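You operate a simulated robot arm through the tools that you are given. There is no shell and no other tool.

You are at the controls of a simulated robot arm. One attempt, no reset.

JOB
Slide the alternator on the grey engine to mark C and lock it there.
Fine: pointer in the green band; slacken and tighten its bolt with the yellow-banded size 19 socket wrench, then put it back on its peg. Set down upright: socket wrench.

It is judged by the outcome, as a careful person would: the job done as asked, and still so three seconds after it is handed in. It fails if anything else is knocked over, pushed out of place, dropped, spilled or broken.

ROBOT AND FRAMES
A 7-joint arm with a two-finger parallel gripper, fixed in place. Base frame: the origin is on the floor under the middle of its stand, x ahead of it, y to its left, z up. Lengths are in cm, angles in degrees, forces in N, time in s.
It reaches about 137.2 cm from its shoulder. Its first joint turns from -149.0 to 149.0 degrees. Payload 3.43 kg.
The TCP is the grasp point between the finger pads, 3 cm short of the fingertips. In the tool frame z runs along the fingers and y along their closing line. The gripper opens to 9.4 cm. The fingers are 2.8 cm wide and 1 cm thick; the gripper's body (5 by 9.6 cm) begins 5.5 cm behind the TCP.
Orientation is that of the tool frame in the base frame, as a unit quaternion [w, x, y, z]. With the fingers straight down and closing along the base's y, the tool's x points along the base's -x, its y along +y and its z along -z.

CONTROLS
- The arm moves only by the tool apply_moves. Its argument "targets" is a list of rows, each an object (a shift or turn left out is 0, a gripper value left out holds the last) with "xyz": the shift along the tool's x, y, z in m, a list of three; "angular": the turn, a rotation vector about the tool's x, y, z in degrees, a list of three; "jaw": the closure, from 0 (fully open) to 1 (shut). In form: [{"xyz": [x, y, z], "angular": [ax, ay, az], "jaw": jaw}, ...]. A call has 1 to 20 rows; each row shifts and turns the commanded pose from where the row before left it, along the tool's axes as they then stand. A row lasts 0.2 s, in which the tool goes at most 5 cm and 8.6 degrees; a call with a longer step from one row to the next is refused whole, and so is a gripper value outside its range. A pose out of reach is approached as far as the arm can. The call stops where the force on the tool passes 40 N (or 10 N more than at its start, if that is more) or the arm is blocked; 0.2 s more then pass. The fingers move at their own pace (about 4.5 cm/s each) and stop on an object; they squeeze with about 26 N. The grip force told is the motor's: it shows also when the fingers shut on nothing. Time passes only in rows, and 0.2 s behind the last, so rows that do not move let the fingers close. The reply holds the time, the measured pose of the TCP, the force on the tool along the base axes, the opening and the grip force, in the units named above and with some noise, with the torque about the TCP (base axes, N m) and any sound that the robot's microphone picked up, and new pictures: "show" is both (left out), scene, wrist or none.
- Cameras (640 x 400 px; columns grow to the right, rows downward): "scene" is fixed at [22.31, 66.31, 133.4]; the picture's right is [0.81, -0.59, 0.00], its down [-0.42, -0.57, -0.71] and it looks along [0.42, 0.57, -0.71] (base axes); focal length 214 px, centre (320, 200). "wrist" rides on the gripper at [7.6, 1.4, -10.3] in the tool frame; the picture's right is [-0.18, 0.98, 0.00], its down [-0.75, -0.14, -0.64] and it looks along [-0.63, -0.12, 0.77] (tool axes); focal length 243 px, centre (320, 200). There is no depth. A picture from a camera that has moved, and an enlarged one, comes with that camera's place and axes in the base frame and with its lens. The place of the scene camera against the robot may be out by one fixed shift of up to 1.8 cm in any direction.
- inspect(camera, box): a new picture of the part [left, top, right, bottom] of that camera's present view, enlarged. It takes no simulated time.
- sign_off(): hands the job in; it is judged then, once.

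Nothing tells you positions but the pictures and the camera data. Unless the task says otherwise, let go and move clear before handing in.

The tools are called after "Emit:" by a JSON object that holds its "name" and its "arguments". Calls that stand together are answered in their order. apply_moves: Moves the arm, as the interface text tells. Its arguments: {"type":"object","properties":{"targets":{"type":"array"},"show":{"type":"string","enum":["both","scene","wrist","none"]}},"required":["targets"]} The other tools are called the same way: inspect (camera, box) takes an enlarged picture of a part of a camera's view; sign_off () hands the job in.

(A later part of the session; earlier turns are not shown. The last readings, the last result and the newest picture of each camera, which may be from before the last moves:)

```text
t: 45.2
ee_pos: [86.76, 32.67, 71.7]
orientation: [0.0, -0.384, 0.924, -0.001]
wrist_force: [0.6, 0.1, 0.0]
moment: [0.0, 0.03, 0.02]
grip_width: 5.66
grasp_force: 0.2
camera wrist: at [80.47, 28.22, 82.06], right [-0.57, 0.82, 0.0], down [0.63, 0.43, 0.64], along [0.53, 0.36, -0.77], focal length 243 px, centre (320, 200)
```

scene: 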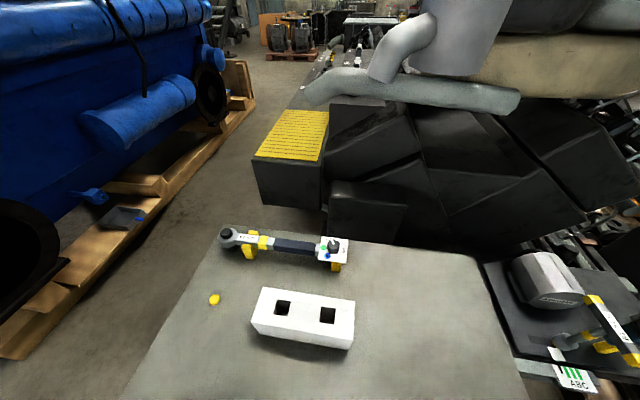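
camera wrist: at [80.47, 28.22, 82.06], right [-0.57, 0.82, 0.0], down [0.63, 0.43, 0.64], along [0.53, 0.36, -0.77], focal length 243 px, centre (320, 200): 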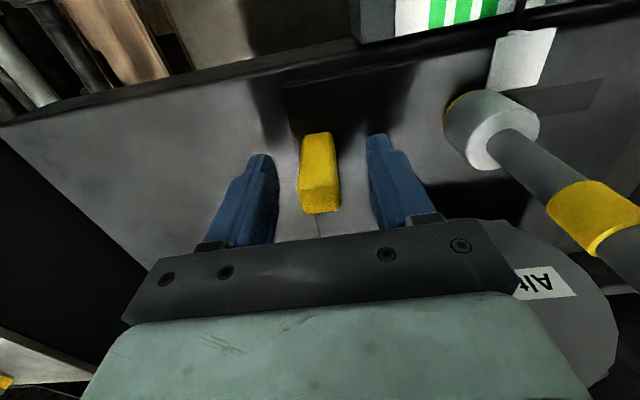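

The lug sits between the fingers. I'll close on it.

Emit:
{"name": "apply_moves", "arguments": {"targets": [{"jaw": 0.7}, {"jaw": 1}, {"jaw": 1}, {"jaw": 1}, {"jaw": 1}], "show": "wrist"}}

Emit:
{"name": "inspect", "arguments": {"camera": "scene", "box": [545, 335, 605, 400]}}

```text
t: 46.4
ee_pos: [86.81, 32.61, 71.77]
orientation: [0.0, -0.383, 0.924, 0.001]
wrist_force: [-0.7, 0.1, -0.7]
moment: [0.05, -0.06, 0.0]
grip_width: 2.45
grasp_force: 45.3
camera wrist: at [80.46, 28.21, 82.07], right [-0.57, 0.82, 0.0], down [0.63, 0.43, 0.64], along [0.53, 0.36, -0.77], focal length 243 px, centre (320, 200)
```

wrist: 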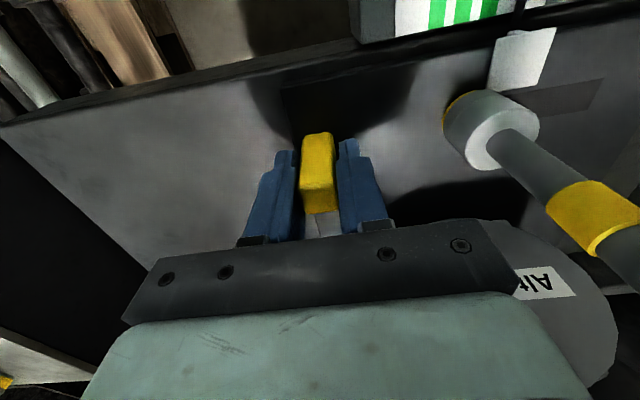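

```text
6.15 times, centred on (575, 368) of scene
camera zoom: at [22.31, 66.31, 133.4], right [0.81, -0.59, 0.0], down [-0.42, -0.57, -0.71], along [0.42, 0.57, -0.71], focal length 1320 px, centre (-1249, -831)
```

zoom: 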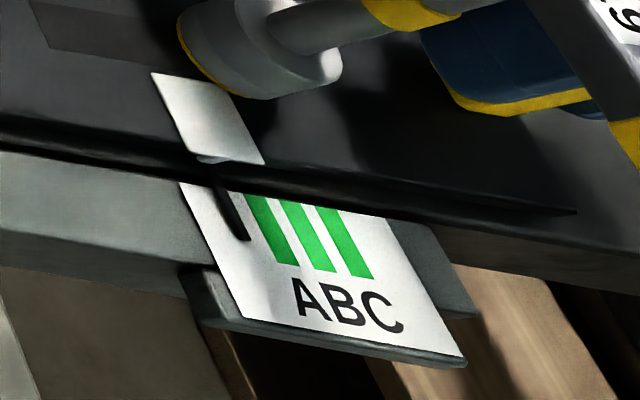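

The lug is gripped. I'll pull along the slide toward C in small steps and watch the pointer.

Emit:
{"name": "apply_moves", "arguments": {"targets": [{"xyz": [0, -0.003, 0]}, {"xyz": [0, -0.004, 0]}, {"xyz": [0, -0.004, 0]}, {}], "show": "wrist"}}

Emit:
{"name": "inspect", "arguments": {"camera": "scene", "box": [545, 335, 605, 400]}}

```text
t: 47.4
ee_pos: [87.65, 31.88, 71.82]
orientation: [0.001, -0.384, 0.923, 0.0]
wrist_force: [4.0, 8.7, 10.5]
moment: [-0.93, 1.05, -0.01]
grip_width: 2.42
grasp_force: 44.9
camera wrist: at [81.28, 27.37, 82.06], right [-0.57, 0.82, 0.0], down [0.63, 0.43, 0.64], along [0.53, 0.36, -0.77], focal length 243 px, centre (320, 200)
```

wrist: 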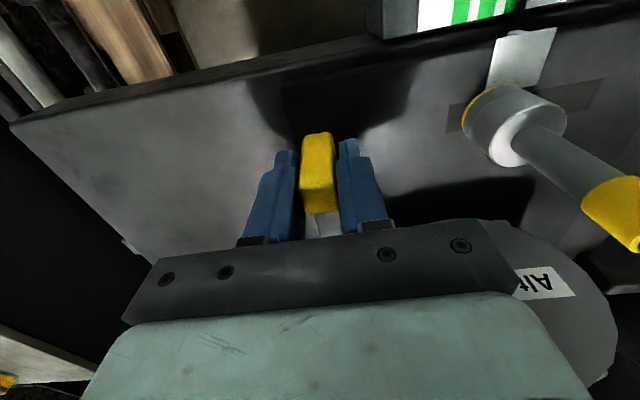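

```text
6.15 times, centred on (575, 368) of scene
camera zoom: at [22.31, 66.31, 133.4], right [0.81, -0.59, 0.0], down [-0.42, -0.57, -0.71], along [0.42, 0.57, -0.71], focal length 1320 px, centre (-1249, -831)
```

zoom: 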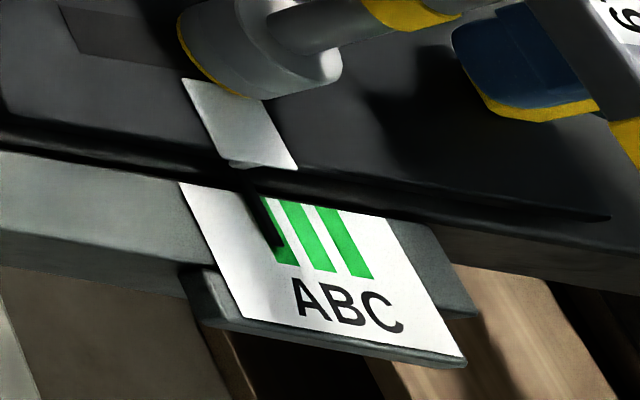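

It slides freely while the bolt and wrench stay put, and the pointer is now at the edge of A. I'll pull a further 1.8 cm and check again.

Emit:
{"name": "apply_moves", "arguments": {"targets": [{"xyz": [0, -0.004, 0]}, {"xyz": [0, -0.005, 0]}, {"xyz": [0, -0.005, 0]}, {"xyz": [0, -0.004, 0]}, {}], "show": "wrist"}}

Emit:
{"name": "inspect", "arguments": {"camera": "scene", "box": [545, 335, 605, 400]}}

```text
t: 48.6
ee_pos: [89.0, 30.47, 71.76]
orientation: [0.0, -0.384, 0.923, 0.0]
wrist_force: [2.6, 6.5, 13.4]
moment: [0.21, -0.01, -0.1]
grip_width: 2.43
grasp_force: 45.2
camera wrist: at [82.61, 26.05, 82.05], right [-0.57, 0.82, 0.0], down [0.63, 0.43, 0.64], along [0.53, 0.36, -0.77], focal length 243 px, centre (320, 200)
```

wrist: 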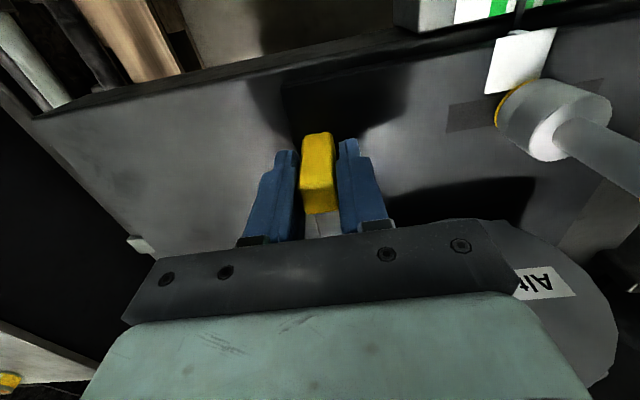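

```text
6.15 times, centred on (575, 368) of scene
camera zoom: at [22.31, 66.31, 133.4], right [0.81, -0.59, 0.0], down [-0.42, -0.57, -0.71], along [0.42, 0.57, -0.71], focal length 1320 px, centre (-1249, -831)
```

zoom: 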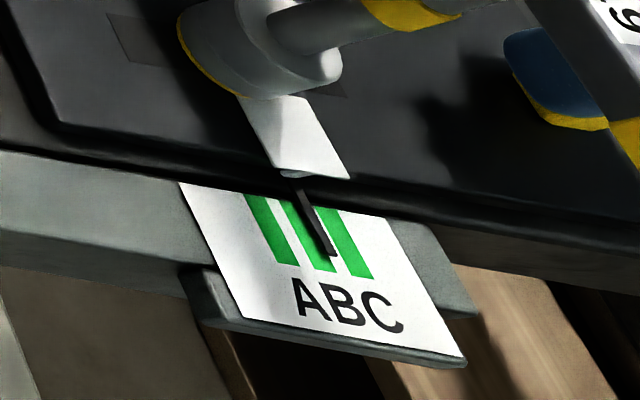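

Emit:
{"name": "apply_moves", "arguments": {"targets": [{"xyz": [0, -0.003, 0]}, {"xyz": [0, -0.003, 0]}, {}], "show": "wrist"}}

Emit:
{"name": "inspect", "arguments": {"camera": "scene", "box": [560, 350, 595, 385]}}

Emit:
{"name": "inspect", "arguments": {"camera": "wrist", "box": [440, 0, 560, 80]}}

```text
t: 49.4
ee_pos: [89.36, 30.09, 71.82]
orientation: [0.001, -0.385, 0.923, 0.001]
wrist_force: [9.6, 14.9, 19.2]
moment: [-0.82, 0.93, 0.01]
grip_width: 2.45
grasp_force: 44.9
camera wrist: at [82.98, 25.67, 82.05], right [-0.57, 0.82, 0.0], down [0.63, 0.43, 0.64], along [0.53, 0.36, -0.77], focal length 243 px, centre (320, 200)
```

wrist: 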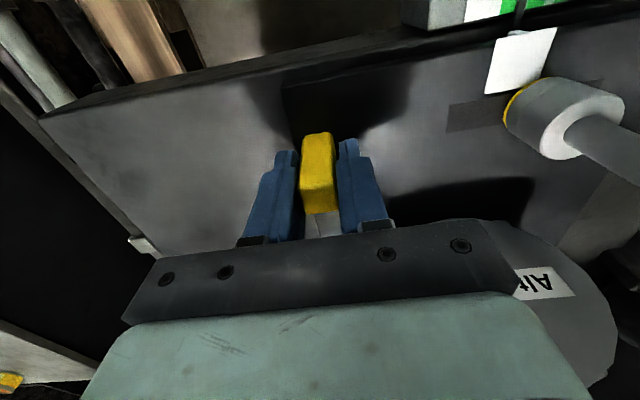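

```text
11.43 times, centred on (578, 368) of scene
camera zoom: at [22.31, 66.31, 133.4], right [0.81, -0.59, 0.0], down [-0.42, -0.57, -0.71], along [0.42, 0.57, -0.71], focal length 2451 px, centre (-2623, -1714)
```

zoom: 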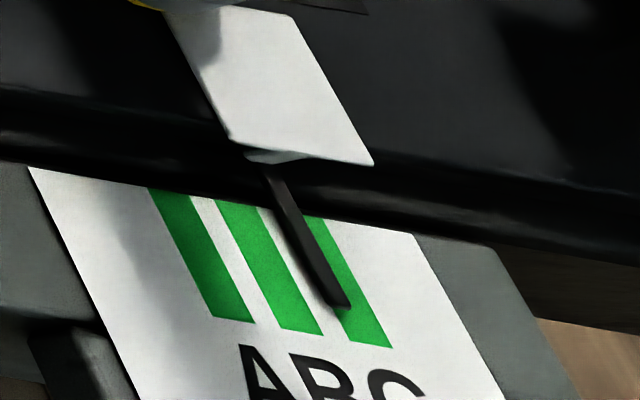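

```text
5.00 times, centred on (500, 40) of wrist
camera zoom: at [82.98, 25.67, 82.05], right [-0.57, 0.82, 0.0], down [0.63, 0.43, 0.64], along [0.53, 0.36, -0.77], focal length 1213 px, centre (-580, 1000)
```

zoom: 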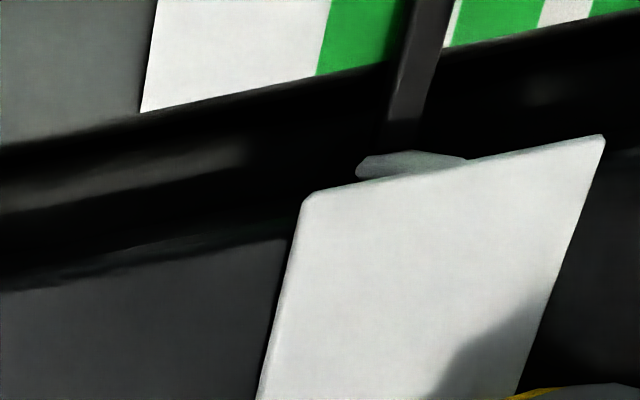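

Comparing both views, the pointer sits about 2 mm above the card, so its true offset is about 0.4 cm short of C's centre. I'll ease the side load and pull on by 0.4 cm.

Emit:
{"name": "apply_moves", "arguments": {"targets": [{"xyz": [-0.001, -0.002, -0.001]}, {"xyz": [-0.0005, -0.002, -0.0005]}, {}], "show": "wrist"}}

Emit:
{"name": "inspect", "arguments": {"camera": "scene", "box": [560, 350, 595, 385]}}

Emit:
{"name": "inspect", "arguments": {"camera": "wrist", "box": [460, 0, 560, 50]}}

```text
t: 50.2
ee_pos: [89.53, 29.72, 71.85]
orientation: [-0.002, -0.383, 0.924, 0.0]
wrist_force: [-9.2, -1.8, -12.4]
moment: [0.98, -1.04, -0.06]
grip_width: 2.41
grasp_force: 44.8
camera wrist: at [83.3, 25.43, 82.09], right [-0.57, 0.82, 0.0], down [0.63, 0.44, 0.64], along [0.53, 0.36, -0.77], focal length 243 px, centre (320, 200)
```

wrist: 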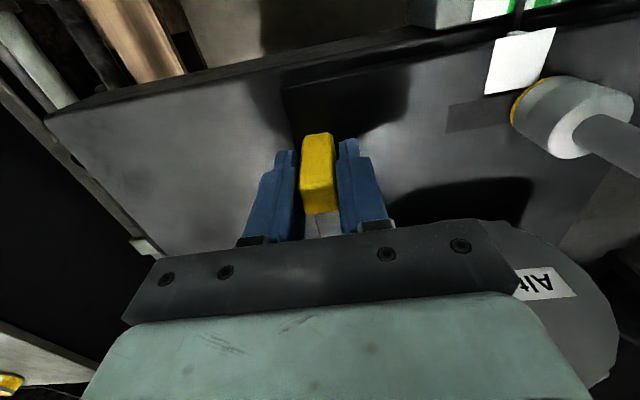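

```text
11.43 times, centred on (578, 368) of scene
camera zoom: at [22.31, 66.31, 133.4], right [0.81, -0.59, 0.0], down [-0.42, -0.57, -0.71], along [0.42, 0.57, -0.71], focal length 2451 px, centre (-2623, -1714)
```

zoom: 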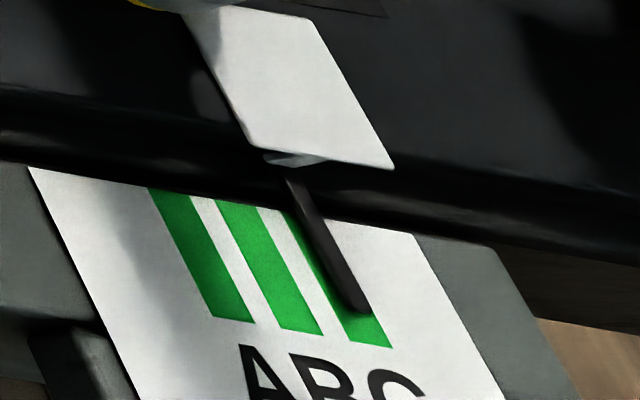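

```text
6.40 times, centred on (510, 25) of wrist
camera zoom: at [83.3, 25.43, 82.09], right [-0.57, 0.82, 0.0], down [0.63, 0.44, 0.64], along [0.53, 0.36, -0.77], focal length 1553 px, centre (-896, 1320)
```

zoom: 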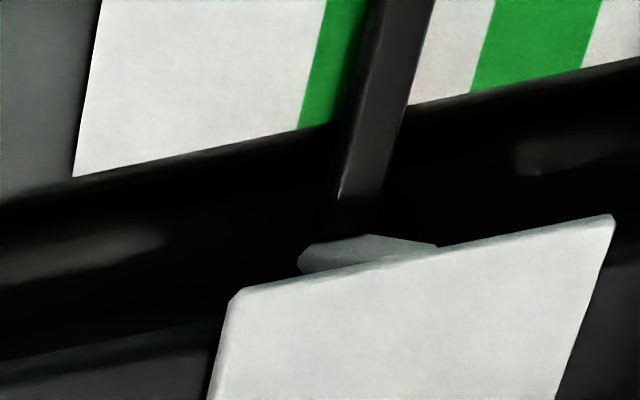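

Emit:
{"name": "apply_moves", "arguments": {"targets": [{"xyz": [0.0005, -0.001, 0.0006]}, {}], "show": "none"}}

Emit:
{"name": "inspect", "arguments": {"camera": "scene", "box": [566, 356, 590, 380]}}

Emit:
{"name": "inspect", "arguments": {"camera": "wrist", "box": [460, 0, 560, 50]}}

```text
t: 50.8
ee_pos: [89.71, 29.85, 71.74]
orientation: [-0.001, -0.383, 0.924, -0.001]
wrist_force: [-13.9, -7.1, -14.7]
moment: [-0.25, 0.23, -0.06]
grip_width: 2.44
grasp_force: 45.1
```

```text
16.00 times, centred on (578, 368) of scene
camera zoom: at [22.31, 66.31, 133.4], right [0.81, -0.59, 0.0], down [-0.42, -0.57, -0.71], along [0.42, 0.57, -0.71], focal length 3432 px, centre (-3808, -2488)
```

zoom: 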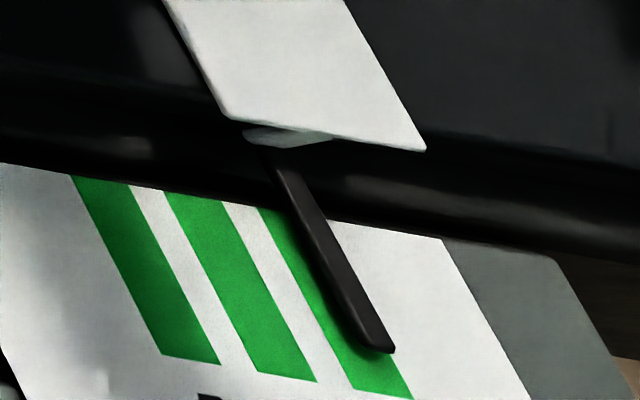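

```text
6.40 times, centred on (510, 25) of wrist
camera zoom: at [83.4, 25.33, 82.09], right [-0.57, 0.82, 0.0], down [0.63, 0.44, 0.64], along [0.53, 0.36, -0.77], focal length 1553 px, centre (-896, 1320)
```

zoom: 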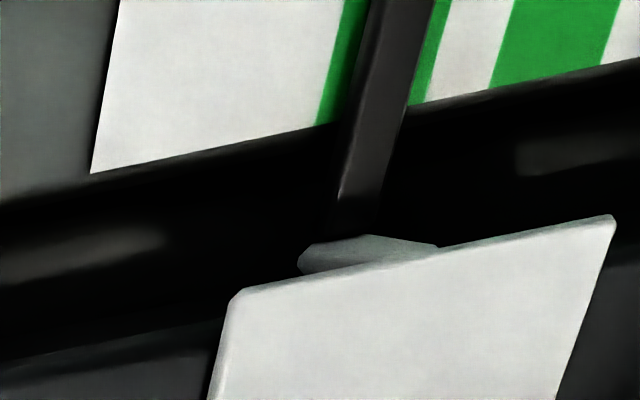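

Both views now bracket the pointer centrally in the C band: apparent offsets are +0.19 from the left and −0.10 from the right, so the true offset is about +0.03 cm. I'll check the residual load before letting go.

Emit:
{"name": "apply_moves", "arguments": {"targets": [{}, {}], "show": "none"}}

```text
t: 51.4
ee_pos: [89.65, 29.72, 71.7]
orientation: [-0.003, -0.383, 0.924, 0.0]
wrist_force: [-19.4, -13.4, -20.4]
moment: [-0.06, -0.19, -0.05]
grip_width: 2.41
grasp_force: 45.2
```

Emit:
{"name": "apply_moves", "arguments": {"targets": [{"xyz": [0.001, 0, 0.001]}, {}], "show": "none"}}

```text
t: 52.0
ee_pos: [89.71, 29.72, 71.82]
orientation: [-0.001, -0.383, 0.924, 0.0]
wrist_force: [-12.2, -10.5, -11.4]
moment: [-0.63, 0.69, -0.05]
grip_width: 2.42
grasp_force: 45.0
```

Emit:
{"name": "apply_moves", "arguments": {"targets": [{"xyz": [0.001, 0, 0.0008]}, {}], "show": "none"}}

```text
t: 52.6
ee_pos: [89.73, 29.69, 71.71]
orientation: [0.0, -0.385, 0.923, -0.001]
wrist_force: [-2.3, -0.7, 6.0]
moment: [-0.93, 1.02, -0.03]
grip_width: 2.41
grasp_force: 44.5
```

Emit:
{"name": "inspect", "arguments": {"camera": "scene", "box": [566, 356, 590, 380]}}

Emit:
{"name": "inspect", "arguments": {"camera": "wrist", "box": [460, 0, 560, 50]}}

Emit:
{"name": "inspect", "arguments": {"camera": "scene", "box": [520, 270, 640, 400]}}

```text
16.00 times, centred on (578, 368) of scene
camera zoom: at [22.31, 66.31, 133.4], right [0.81, -0.59, 0.0], down [-0.42, -0.57, -0.71], along [0.42, 0.57, -0.71], focal length 3432 px, centre (-3808, -2488)
```

zoom: 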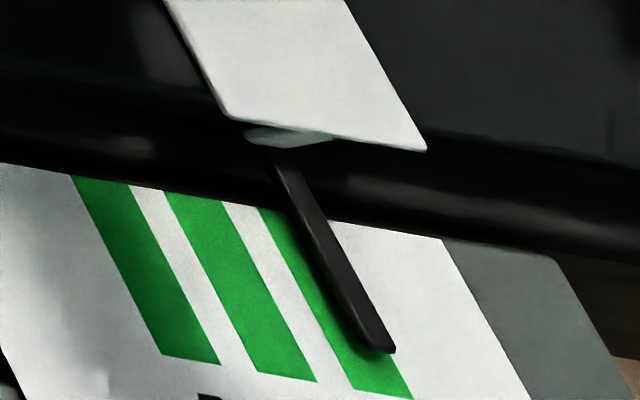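

```text
6.40 times, centred on (510, 25) of wrist
camera zoom: at [83.36, 25.29, 82.05], right [-0.57, 0.82, 0.0], down [0.63, 0.43, 0.64], along [0.53, 0.37, -0.77], focal length 1553 px, centre (-896, 1320)
```

zoom: 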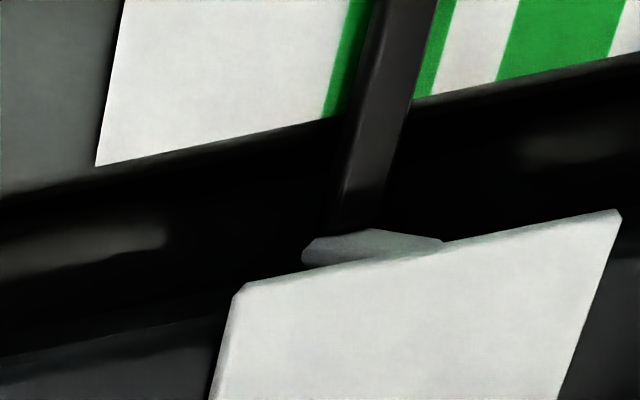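

```text
3.08 times, centred on (580, 335) of scene
camera zoom: at [22.31, 66.31, 133.4], right [0.81, -0.59, 0.0], down [-0.42, -0.57, -0.71], along [0.42, 0.57, -0.71], focal length 660 px, centre (-480, -215)
```

zoom: 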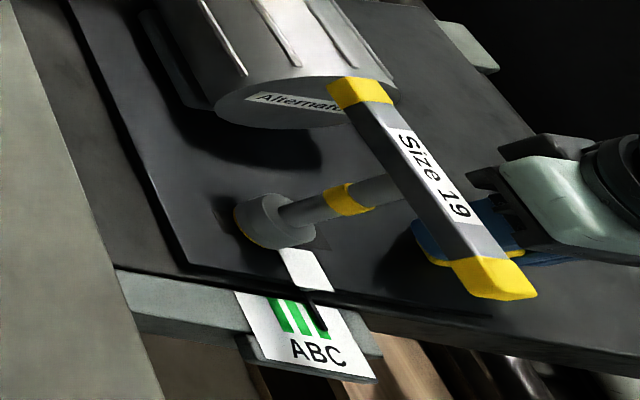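

The pointer is centred in C and the wrench hasn't moved. I'll release the lug and rise.

Emit:
{"name": "apply_moves", "arguments": {"targets": [{"jaw": 0.85}, {"jaw": 0.7}, {"jaw": 0.55}, {"jaw": 0.4}, {"jaw": 0.4}, {"jaw": 0.4}], "show": "none"}}

Emit:
{"name": "inspect", "arguments": {"camera": "scene", "box": [566, 356, 590, 380]}}

Emit:
{"name": "inspect", "arguments": {"camera": "wrist", "box": [460, 0, 560, 50]}}

```text
t: 54.0
ee_pos: [89.64, 29.55, 71.62]
orientation: [0.0, -0.384, 0.923, 0.0]
wrist_force: [0.0, 0.3, 0.1]
moment: [-0.04, 0.01, 0.02]
grip_width: 5.62
grasp_force: 0.0
```

```text
16.00 times, centred on (578, 368) of scene
camera zoom: at [22.31, 66.31, 133.4], right [0.81, -0.59, 0.0], down [-0.42, -0.57, -0.71], along [0.42, 0.57, -0.71], focal length 3432 px, centre (-3808, -2488)
```

zoom: 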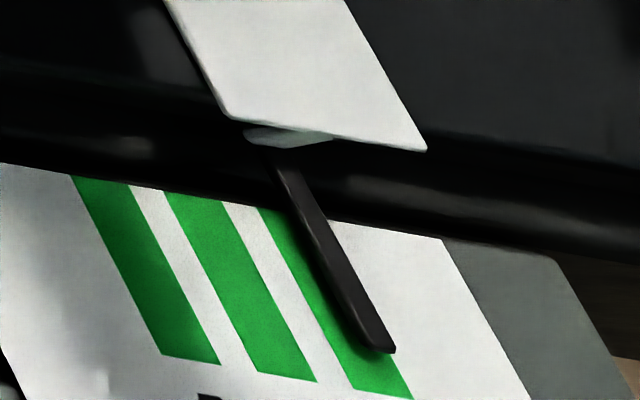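

```text
6.40 times, centred on (510, 25) of wrist
camera zoom: at [83.32, 25.23, 81.96], right [-0.57, 0.82, 0.0], down [0.63, 0.43, 0.64], along [0.53, 0.36, -0.77], focal length 1553 px, centre (-896, 1320)
```

zoom: 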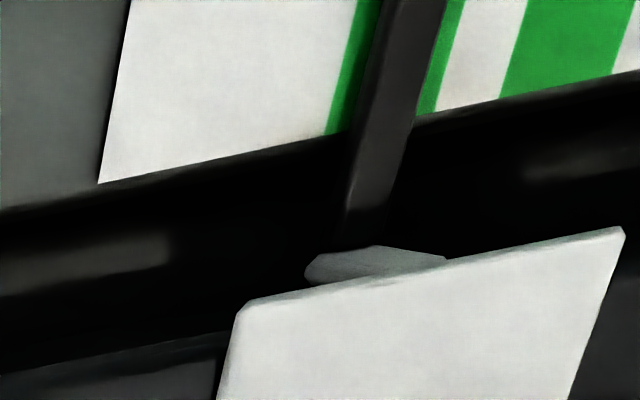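

The plate stays put after release. I'll rise, then return above the wrench bar.

Emit:
{"name": "apply_moves", "arguments": {"targets": [{"xyz": [0, 0, -0.02]}, {"xyz": [0, 0, -0.04]}, {"xyz": [0, 0, -0.045]}, {"xyz": [0, 0, -0.045]}, {"xyz": [0, 0, -0.045]}, {}], "show": "wrist"}}

Emit:
{"name": "inspect", "arguments": {"camera": "wrist", "box": [340, 0, 560, 180]}}

Emit:
{"name": "inspect", "arguments": {"camera": "wrist", "box": [370, 0, 430, 40]}}

```text
t: 55.4
ee_pos: [89.69, 29.73, 91.31]
orientation: [0.0, -0.384, 0.923, 0.0]
wrist_force: [-0.1, -0.3, -0.2]
moment: [-0.03, -0.01, 0.03]
grip_width: 5.64
grasp_force: 0.0
camera wrist: at [83.35, 25.27, 101.55], right [-0.57, 0.82, 0.0], down [0.63, 0.43, 0.64], along [0.53, 0.36, -0.77], focal length 243 px, centre (320, 200)
```

wrist: 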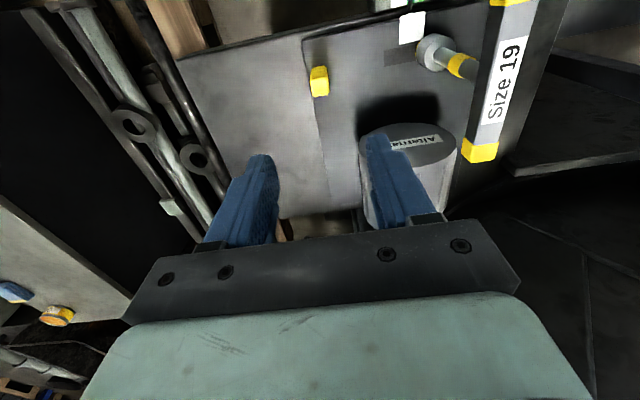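

```text
2.22 times, centred on (450, 90) of wrist
camera zoom: at [83.35, 25.27, 101.55], right [-0.57, 0.82, 0.0], down [0.63, 0.43, 0.64], along [0.53, 0.36, -0.77], focal length 539 px, centre (31, 444)
```

zoom: 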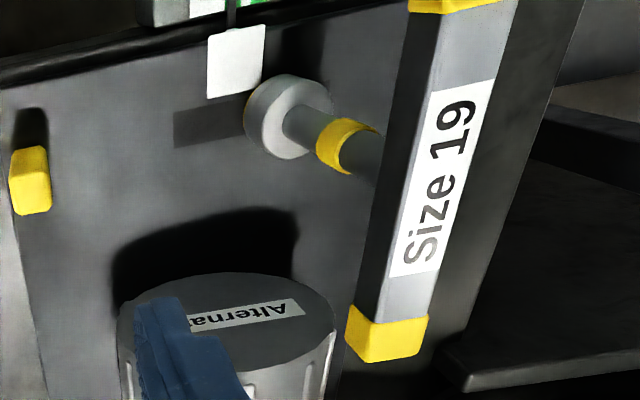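

```text
10.00 times, centred on (400, 20) of wrist
camera zoom: at [83.35, 25.27, 101.55], right [-0.57, 0.82, 0.0], down [0.63, 0.43, 0.64], along [0.53, 0.36, -0.77], focal length 2426 px, centre (-480, 2000)
```

zoom: 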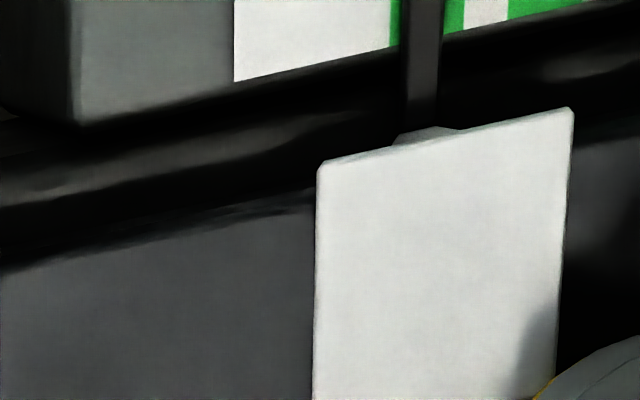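

Emit:
{"name": "apply_moves", "arguments": {"targets": [{"xyz": [0.002, 0.0337, 0]}, {"xyz": [0.002, 0.0337, 0]}, {"xyz": [0.002, 0.0337, 0]}, {"xyz": [0.0021, 0.0337, 0], "angular": [0, 0, -0.7]}, {}], "show": "wrist"}}

Emit:
{"name": "inspect", "arguments": {"camera": "wrist", "box": [240, 0, 400, 220]}}

Emit:
{"name": "inspect", "arguments": {"camera": "wrist", "box": [270, 0, 370, 60]}}

```text
t: 56.6
ee_pos: [79.56, 38.78, 91.19]
orientation: [0.0, -0.389, 0.921, 0.0]
wrist_force: [0.3, -0.4, 0.1]
moment: [-0.02, -0.01, 0.01]
grip_width: 5.64
grasp_force: 0.1
camera wrist: at [73.37, 34.23, 101.49], right [-0.58, 0.82, 0.0], down [0.63, 0.44, 0.64], along [0.52, 0.37, -0.77], focal length 243 px, centre (320, 200)
```

wrist: 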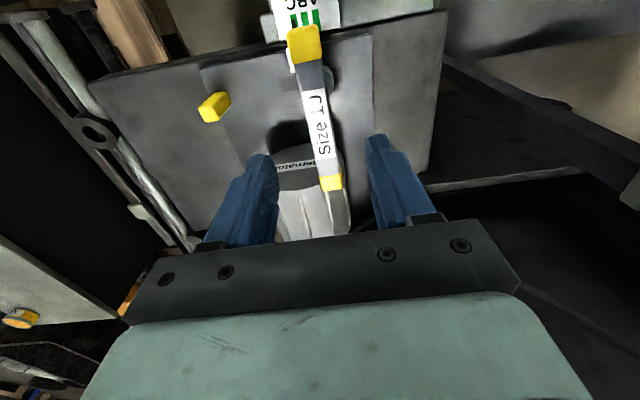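

```text
1.82 times, centred on (320, 110) of wrist
camera zoom: at [73.37, 34.23, 101.49], right [-0.58, 0.82, 0.0], down [0.63, 0.44, 0.64], along [0.52, 0.37, -0.77], focal length 441 px, centre (320, 364)
```

zoom: 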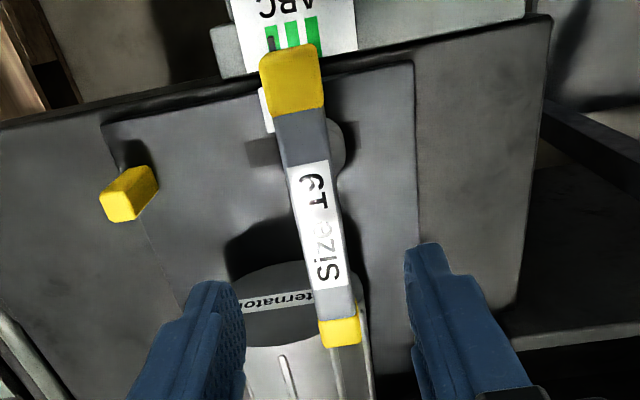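

```text
6.40 times, centred on (320, 30) of wrist
camera zoom: at [73.37, 34.23, 101.49], right [-0.58, 0.82, 0.0], down [0.63, 0.44, 0.64], along [0.52, 0.37, -0.77], focal length 1553 px, centre (320, 1288)
```

zoom: 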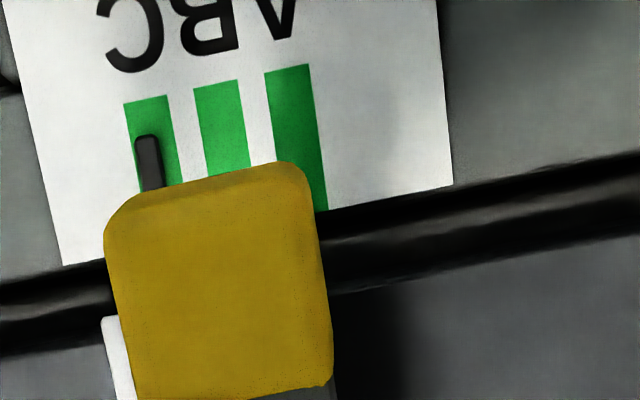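

From nearly overhead the pointer sits well inside the C band. Now I'll descend to re-grasp the wrench bar at the pose where I released it.

Emit:
{"name": "apply_moves", "arguments": {"targets": [{"xyz": [0.0004, -0.0006, 0.02]}, {"xyz": [0, 0, 0.025]}, {"xyz": [0, 0, 0.025]}, {"xyz": [0, 0, 0.015]}, {"xyz": [0, 0, 0.0094]}, {}], "show": "wrist"}}

Emit:
{"name": "inspect", "arguments": {"camera": "wrist", "box": [240, 30, 400, 250]}}

```text
t: 58.0
ee_pos: [79.55, 38.63, 81.8]
orientation: [0.0, -0.389, 0.921, 0.0]
wrist_force: [0.4, 0.1, -0.1]
moment: [0.03, -0.01, -0.02]
grip_width: 5.66
grasp_force: 0.1
camera wrist: at [73.22, 34.01, 92.05], right [-0.58, 0.82, 0.0], down [0.63, 0.44, 0.64], along [0.52, 0.37, -0.77], focal length 243 px, centre (320, 200)
```

wrist: 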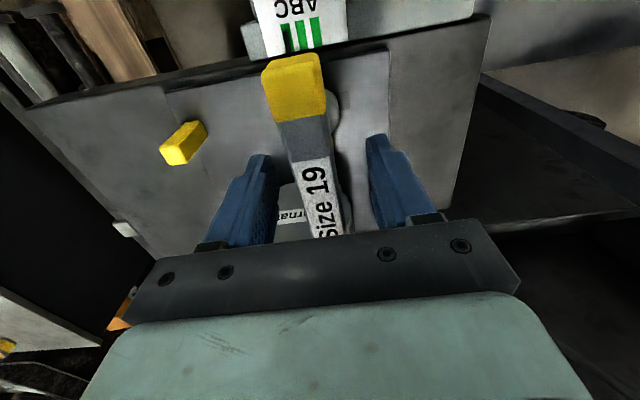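

```text
1.82 times, centred on (320, 140) of wrist
camera zoom: at [73.22, 34.01, 92.05], right [-0.58, 0.82, 0.0], down [0.63, 0.44, 0.64], along [0.52, 0.37, -0.77], focal length 441 px, centre (320, 309)
```

zoom: 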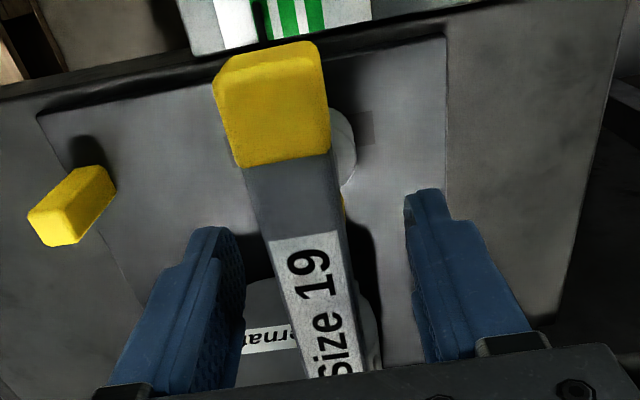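

Emit:
{"name": "apply_moves", "arguments": {"targets": [{"xyz": [-0.0008, 0, 0]}, {"jaw": 0.7}, {"jaw": 1}, {"jaw": 1}, {"jaw": 1}, {"jaw": 1}], "show": "wrist"}}

Emit:
{"name": "inspect", "arguments": {"camera": "scene", "box": [540, 310, 620, 390]}}

```text
t: 59.4
ee_pos: [79.65, 38.55, 81.78]
orientation: [0.0, -0.389, 0.921, 0.0]
wrist_force: [-0.4, 0.2, 0.5]
moment: [-0.02, -0.02, -0.03]
grip_width: 2.42
grasp_force: 26.0
camera wrist: at [73.25, 34.08, 92.04], right [-0.58, 0.82, 0.0], down [0.63, 0.44, 0.64], along [0.52, 0.37, -0.77], focal length 243 px, centre (320, 200)
```

wrist: 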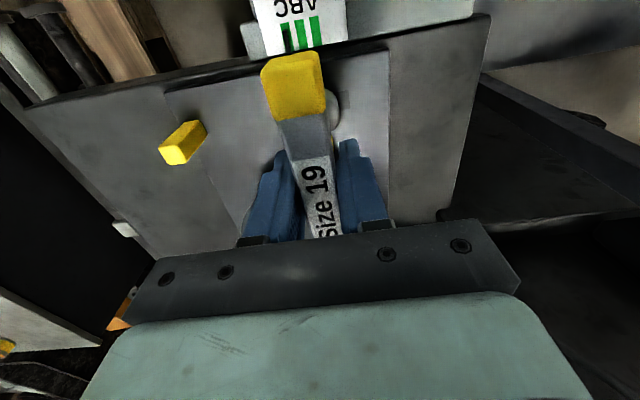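

```text
5.00 times, centred on (580, 350) of scene
camera zoom: at [22.31, 66.31, 133.4], right [0.81, -0.59, 0.0], down [-0.42, -0.57, -0.71], along [0.42, 0.57, -0.71], focal length 1072 px, centre (-980, -550)
```

zoom: 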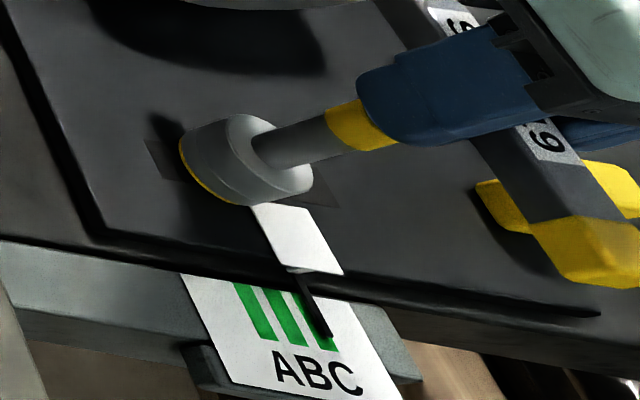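

The wrench is gripped. Now I'll turn clockwise to tighten, watching torque, pointer and washer.

Emit:
{"name": "apply_moves", "arguments": {"targets": [{"xyz": [0, 0.0004, 0.0005], "angular": [0, 0, 6]}, {"xyz": [0, 0.0004, 0], "angular": [0, 0, 6]}, {"xyz": [0, 0.0004, 0], "angular": [0, 0, 6]}, {"xyz": [0, 0.0004, 0], "angular": [0, 0, 6]}], "show": "none"}}

Emit:
{"name": "inspect", "arguments": {"camera": "scene", "box": [540, 310, 620, 390]}}

```text
t: 60.4
ee_pos: [79.47, 38.73, 81.77]
orientation: [0.0, -0.188, 0.982, 0.0]
wrist_force: [-0.9, -0.3, -0.1]
moment: [-0.07, 0.04, 0.06]
grip_width: 2.41
grasp_force: 25.8
```

```text
5.00 times, centred on (580, 350) of scene
camera zoom: at [22.31, 66.31, 133.4], right [0.81, -0.59, 0.0], down [-0.42, -0.57, -0.71], along [0.42, 0.57, -0.71], focal length 1072 px, centre (-980, -550)
```

zoom: 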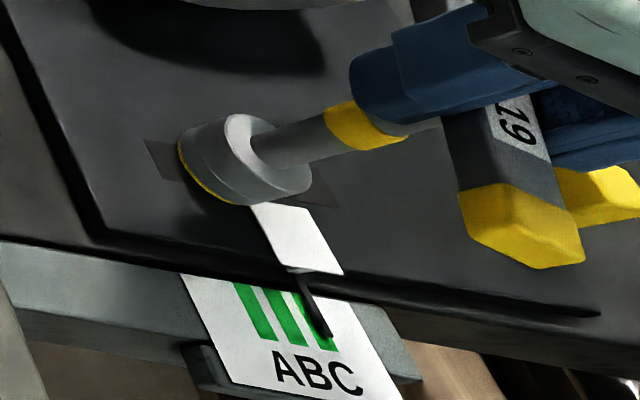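

Emit:
{"name": "apply_moves", "arguments": {"targets": [{"xyz": [0, 0.0004, 0.0005], "angular": [0, 0, 6]}, {"xyz": [0, 0.0004, 0], "angular": [0, 0, 6]}, {"xyz": [0, 0.0004, 0], "angular": [0, 0, 6]}, {"xyz": [0, 0.0004, 0], "angular": [0, 0, 6]}], "show": "none"}}

Emit:
{"name": "inspect", "arguments": {"camera": "scene", "box": [540, 310, 620, 390]}}

```text
t: 61.4
ee_pos: [79.39, 38.89, 81.74]
orientation: [0.0, 0.019, 1.0, 0.0]
wrist_force: [-0.3, 1.2, 5.0]
moment: [0.11, -0.03, 0.32]
grip_width: 2.44
grasp_force: 26.0
```

```text
5.00 times, centred on (580, 350) of scene
camera zoom: at [22.31, 66.31, 133.4], right [0.81, -0.59, 0.0], down [-0.42, -0.57, -0.71], along [0.42, 0.57, -0.71], focal length 1072 px, centre (-980, -550)
```

zoom: 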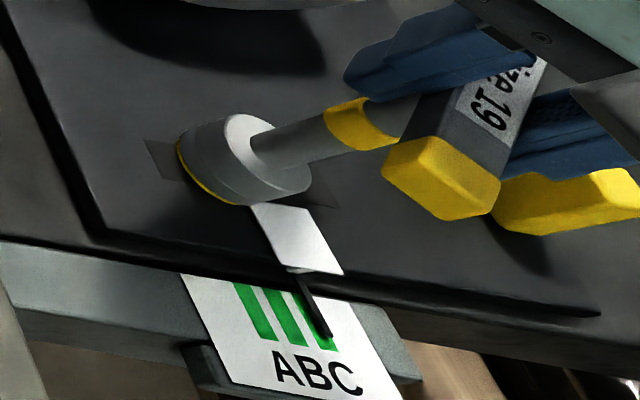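

Torque is starting to rise (0.32 N·m). I'll continue tightening.

Emit:
{"name": "apply_moves", "arguments": {"targets": [{"xyz": [0, 0.0003, 0], "angular": [0, 0, 4]}, {"xyz": [0, 0.0003, 0], "angular": [0, 0, 4]}, {"xyz": [0, 0.0003, 0], "angular": [0, 0, 4]}], "show": "none"}}

Emit:
{"name": "inspect", "arguments": {"camera": "scene", "box": [540, 310, 620, 390]}}

```text
t: 62.2
ee_pos: [79.46, 38.87, 81.76]
orientation: [0.0, 0.123, 0.992, -0.001]
wrist_force: [-1.4, 2.4, 0.2]
moment: [0.17, 0.08, 0.43]
grip_width: 2.46
grasp_force: 26.2
```

```text
5.00 times, centred on (580, 350) of scene
camera zoom: at [22.31, 66.31, 133.4], right [0.81, -0.59, 0.0], down [-0.42, -0.57, -0.71], along [0.42, 0.57, -0.71], focal length 1072 px, centre (-980, -550)
```

zoom: 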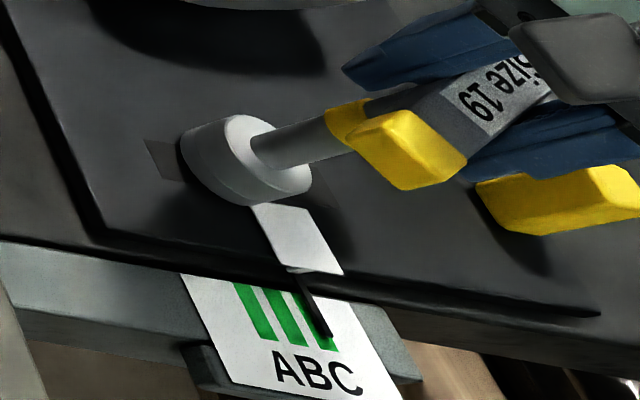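

The yellow ring has disappeared, so the bolt is tight again. I'll give it a little extra to make sure it's firm.

Emit:
{"name": "apply_moves", "arguments": {"targets": [{"xyz": [0, 0.0002, 0], "angular": [0, 0, 3]}, {"xyz": [0, 0.0002, 0], "angular": [0, 0, 3]}], "show": "wrist"}}

Emit:
{"name": "inspect", "arguments": {"camera": "scene", "box": [550, 320, 610, 380]}}

```text
t: 62.8
ee_pos: [79.47, 38.87, 81.64]
orientation: [0.0, 0.175, 0.985, 0.001]
wrist_force: [1.5, 0.5, 2.6]
moment: [0.05, -0.11, 0.6]
grip_width: 2.43
grasp_force: 26.4
camera wrist: at [72.83, 42.9, 91.91], right [0.51, 0.86, 0.0], down [0.66, -0.39, 0.64], along [0.55, -0.33, -0.77], focal length 243 px, centre (320, 200)
```

wrist: 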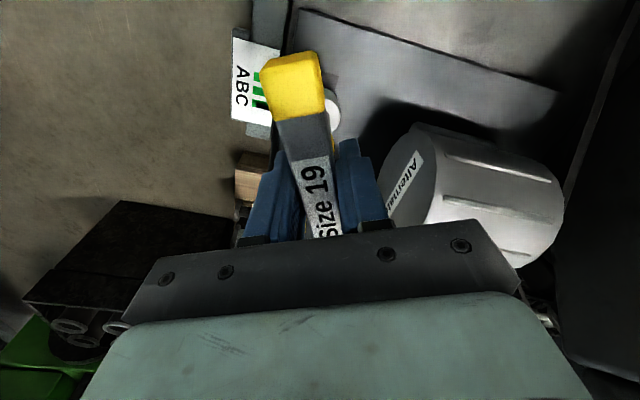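

```text
6.67 times, centred on (580, 350) of scene
camera zoom: at [22.31, 66.31, 133.4], right [0.81, -0.59, 0.0], down [-0.42, -0.57, -0.71], along [0.42, 0.57, -0.71], focal length 1430 px, centre (-1413, -800)
```

zoom: 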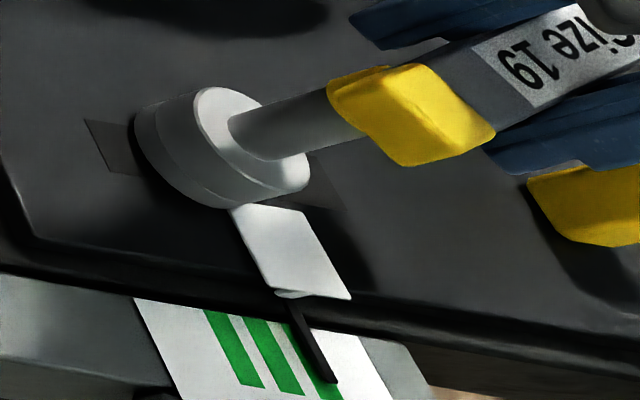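

Emit:
{"name": "apply_moves", "arguments": {"targets": [{"xyz": [0, 0.0002, 0], "angular": [0, 0, 3]}, {"xyz": [0, 0.0001, 0], "angular": [0, 0, 2]}, {}], "show": "none"}}

Emit:
{"name": "inspect", "arguments": {"camera": "scene", "box": [550, 320, 610, 380]}}

```text
t: 63.6
ee_pos: [79.37, 38.97, 81.59]
orientation: [0.0, 0.218, 0.976, 0.0]
wrist_force: [-0.3, 0.1, -0.3]
moment: [-0.02, 0.03, 0.64]
grip_width: 2.43
grasp_force: 26.0
```

```text
6.67 times, centred on (580, 350) of scene
camera zoom: at [22.31, 66.31, 133.4], right [0.81, -0.59, 0.0], down [-0.42, -0.57, -0.71], along [0.42, 0.57, -0.71], focal length 1430 px, centre (-1413, -800)
```

zoom: 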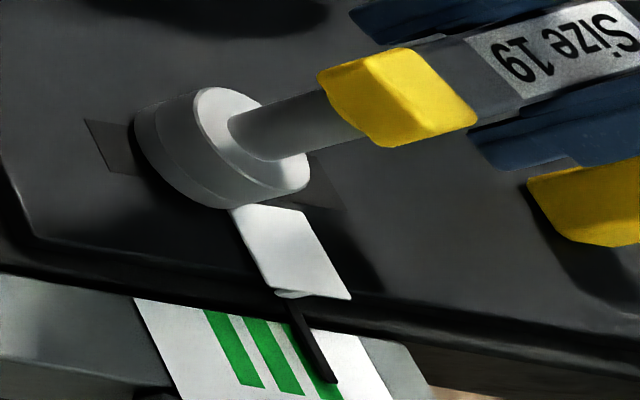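

Torque is now 0.64 N·m and the ring shows dark, so it's tight with the pointer still in C. I'll relax the wind-up and lift the wrench straight off.

Emit:
{"name": "apply_moves", "arguments": {"targets": [{"angular": [0, 0, -2]}, {"xyz": [0, 0, -0.005]}, {"xyz": [0, 0, -0.008]}, {"xyz": [0, 0, -0.012]}, {"xyz": [0, 0, -0.015]}, {}], "show": "wrist"}}

Emit:
{"name": "inspect", "arguments": {"camera": "scene", "box": [550, 320, 610, 380]}}

```text
t: 65.0
ee_pos: [79.42, 39.03, 85.69]
orientation: [0.0, 0.201, 0.98, 0.0]
wrist_force: [0.0, -0.5, -4.3]
moment: [0.01, 0.01, 0.02]
grip_width: 2.43
grasp_force: 25.4
camera wrist: at [73.02, 43.34, 95.94], right [0.56, 0.83, 0.0], down [0.64, -0.43, 0.64], along [0.53, -0.36, -0.77], focal length 243 px, centre (320, 200)
```

wrist: 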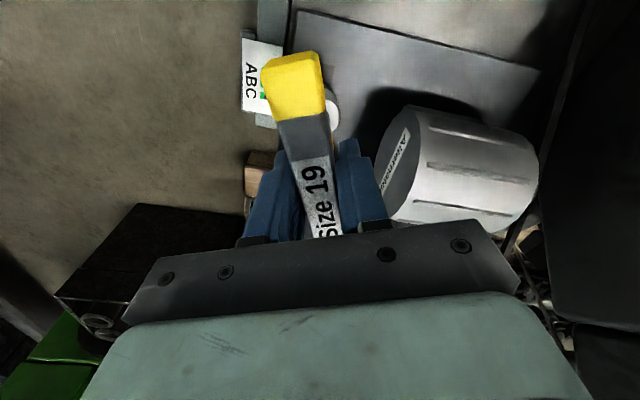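

```text
6.67 times, centred on (580, 350) of scene
camera zoom: at [22.31, 66.31, 133.4], right [0.81, -0.59, 0.0], down [-0.42, -0.57, -0.71], along [0.42, 0.57, -0.71], focal length 1430 px, centre (-1413, -800)
```

zoom: 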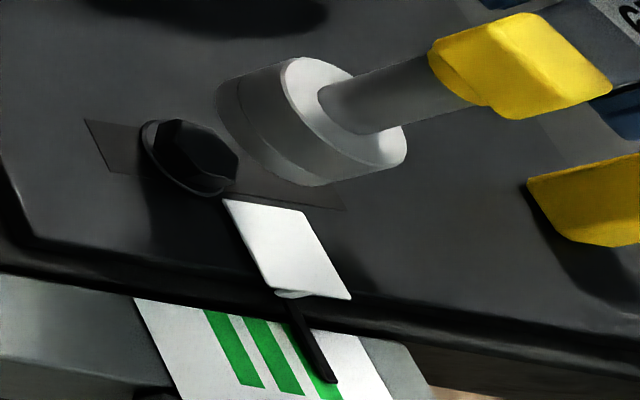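

The washer is dark (tight) and the pointer is in C. Now I'll carry the wrench back, rising first and turning to its original 45° heading.

Emit:
{"name": "apply_moves", "arguments": {"targets": [{"xyz": [0, 0, -0.03]}, {"xyz": [0, 0, -0.03]}, {"xyz": [0, 0, -0.03], "angular": [0, 0, -8.5]}, {"xyz": [0, 0, -0.03], "angular": [0, 0, -8.5]}, {"xyz": [0, 0, -0.03], "angular": [0, 0, -8.5]}, {"xyz": [0, 0, -0.03], "angular": [0, 0, -8.5]}, {"xyz": [0, 0, -0.02], "angular": [0, 0, -8.5]}, {"angular": [0, 0, -8.5]}, {"angular": [0, 0, -8.5]}, {"angular": [0, 0, -8.5]}, {}], "show": "both"}}

```text
t: 67.4
ee_pos: [79.47, 39.16, 105.67]
orientation: [0.0, -0.382, 0.924, 0.0]
wrist_force: [0.1, 0.0, -3.4]
moment: [-0.03, 0.0, 0.0]
grip_width: 2.41
grasp_force: 25.7
camera wrist: at [73.09, 34.67, 115.97], right [-0.56, 0.83, 0.0], down [0.63, 0.43, 0.64], along [0.53, 0.36, -0.77], focal length 243 px, centre (320, 200)
```

scene: 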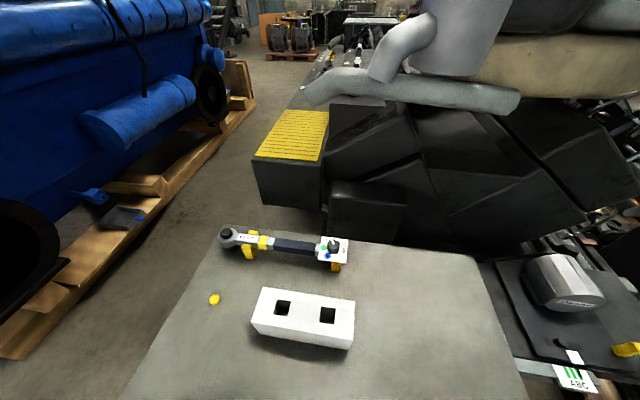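
wrist: 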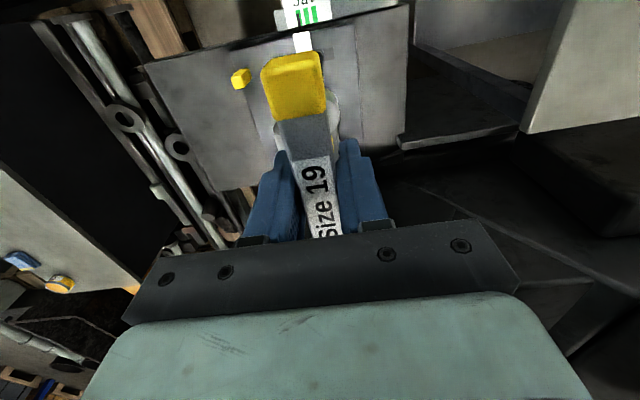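

Emit:
{"name": "inspect", "arguments": {"camera": "wrist", "box": [240, 30, 400, 130]}}

```text
4.00 times, centred on (320, 80) of wrist
camera zoom: at [73.09, 34.67, 115.97], right [-0.56, 0.83, 0.0], down [0.63, 0.43, 0.64], along [0.53, 0.36, -0.77], focal length 970 px, centre (320, 680)
```

zoom: 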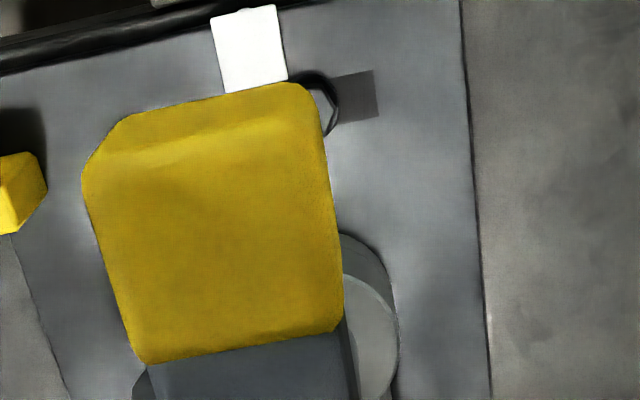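

The wrench sits about 0.2 cm further along the bar in my grip than at first, so I'll allow for that at the peg. Now I'll carry it back over the bench, high.

Emit:
{"name": "apply_moves", "arguments": {"targets": [{"xyz": [0.003, 0.03, -0.027]}, {"xyz": [0.003, 0.03, -0.027]}, {"xyz": [0.005, 0.044, 0]}, {"xyz": [0.005, 0.044, 0]}, {"xyz": [0.005, 0.044, 0]}, {"xyz": [0.005, 0.044, 0]}, {"xyz": [0.005, 0.044, 0]}, {"xyz": [0.005, 0.044, 0]}, {"xyz": [0.005, 0.044, 0]}, {"xyz": [0.005, 0.044, 0]}], "show": "scene"}}

```text
t: 69.6
ee_pos: [47.5, 64.91, 111.07]
orientation: [0.0, -0.381, 0.925, 0.0]
wrist_force: [0.6, 0.2, -2.9]
moment: [-0.01, 0.02, 0.0]
grip_width: 2.43
grasp_force: 26.0
```

scene: 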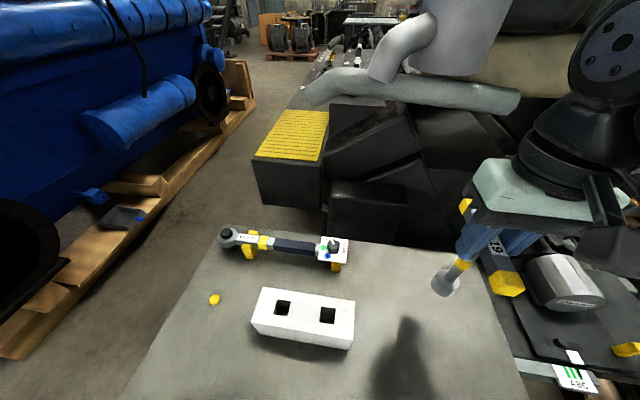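

Emit:
{"name": "apply_moves", "arguments": {"targets": [{"xyz": [0.0065, 0.0439, 0]}, {"xyz": [0.0065, 0.0439, 0]}, {"xyz": [0.0065, 0.0439, 0]}, {"xyz": [0.0065, 0.0439, 0]}, {"xyz": [0.0065, 0.0439, 0]}, {"xyz": [0.0065, 0.0439, 0]}, {"xyz": [0.0065, 0.0439, 0]}, {}], "show": "both"}}

Emit:
{"name": "inspect", "arguments": {"camera": "wrist", "box": [390, 30, 470, 90]}}

Emit:
{"name": "inspect", "arguments": {"camera": "scene", "box": [195, 285, 235, 315]}}

```text
t: 71.4
ee_pos: [22.05, 83.58, 110.84]
orientation: [0.0, -0.381, 0.925, 0.0]
wrist_force: [0.5, 0.7, -2.6]
moment: [-0.01, 0.05, -0.01]
grip_width: 2.44
grasp_force: 26.2
camera wrist: at [15.71, 79.3, 121.19], right [-0.56, 0.83, 0.0], down [0.63, 0.43, 0.64], along [0.53, 0.36, -0.77], focal length 243 px, centre (320, 200)
```

scene: 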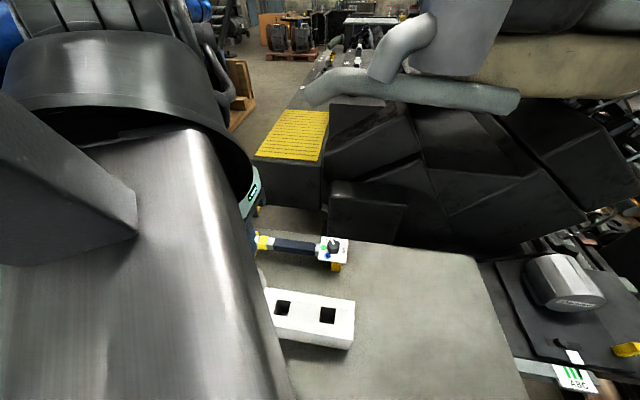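
wrist: 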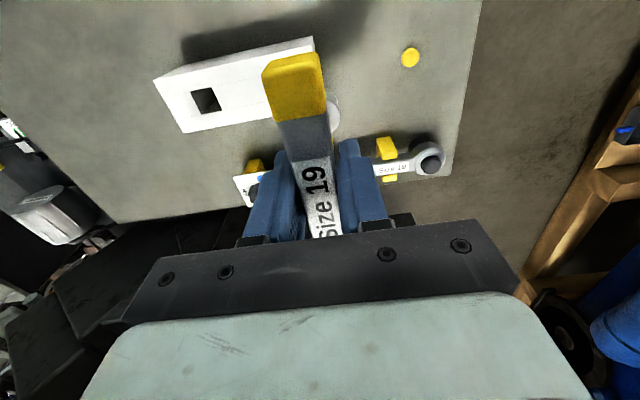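

```text
6.67 times, centred on (430, 60) of wrist
camera zoom: at [15.71, 79.3, 121.19], right [-0.56, 0.83, 0.0], down [0.63, 0.43, 0.64], along [0.53, 0.36, -0.77], focal length 1618 px, centre (-413, 1133)
```

zoom: 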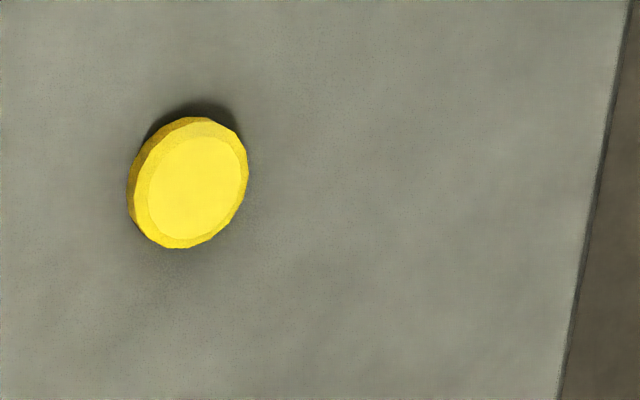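

```text
13.33 times, centred on (215, 300) of scene
camera zoom: at [22.31, 66.31, 133.4], right [0.81, -0.59, 0.0], down [-0.42, -0.57, -0.71], along [0.42, 0.57, -0.71], focal length 2860 px, centre (1720, -1133)
```

zoom: 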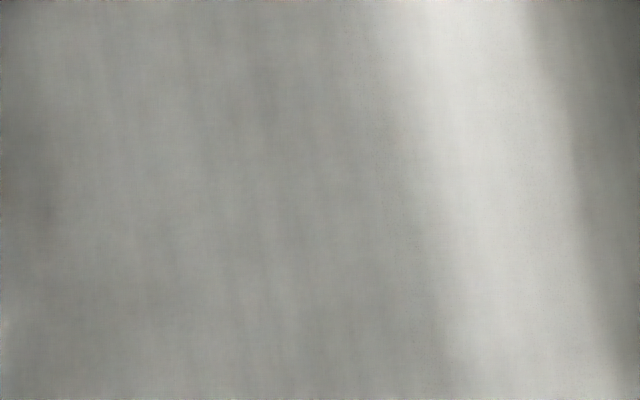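

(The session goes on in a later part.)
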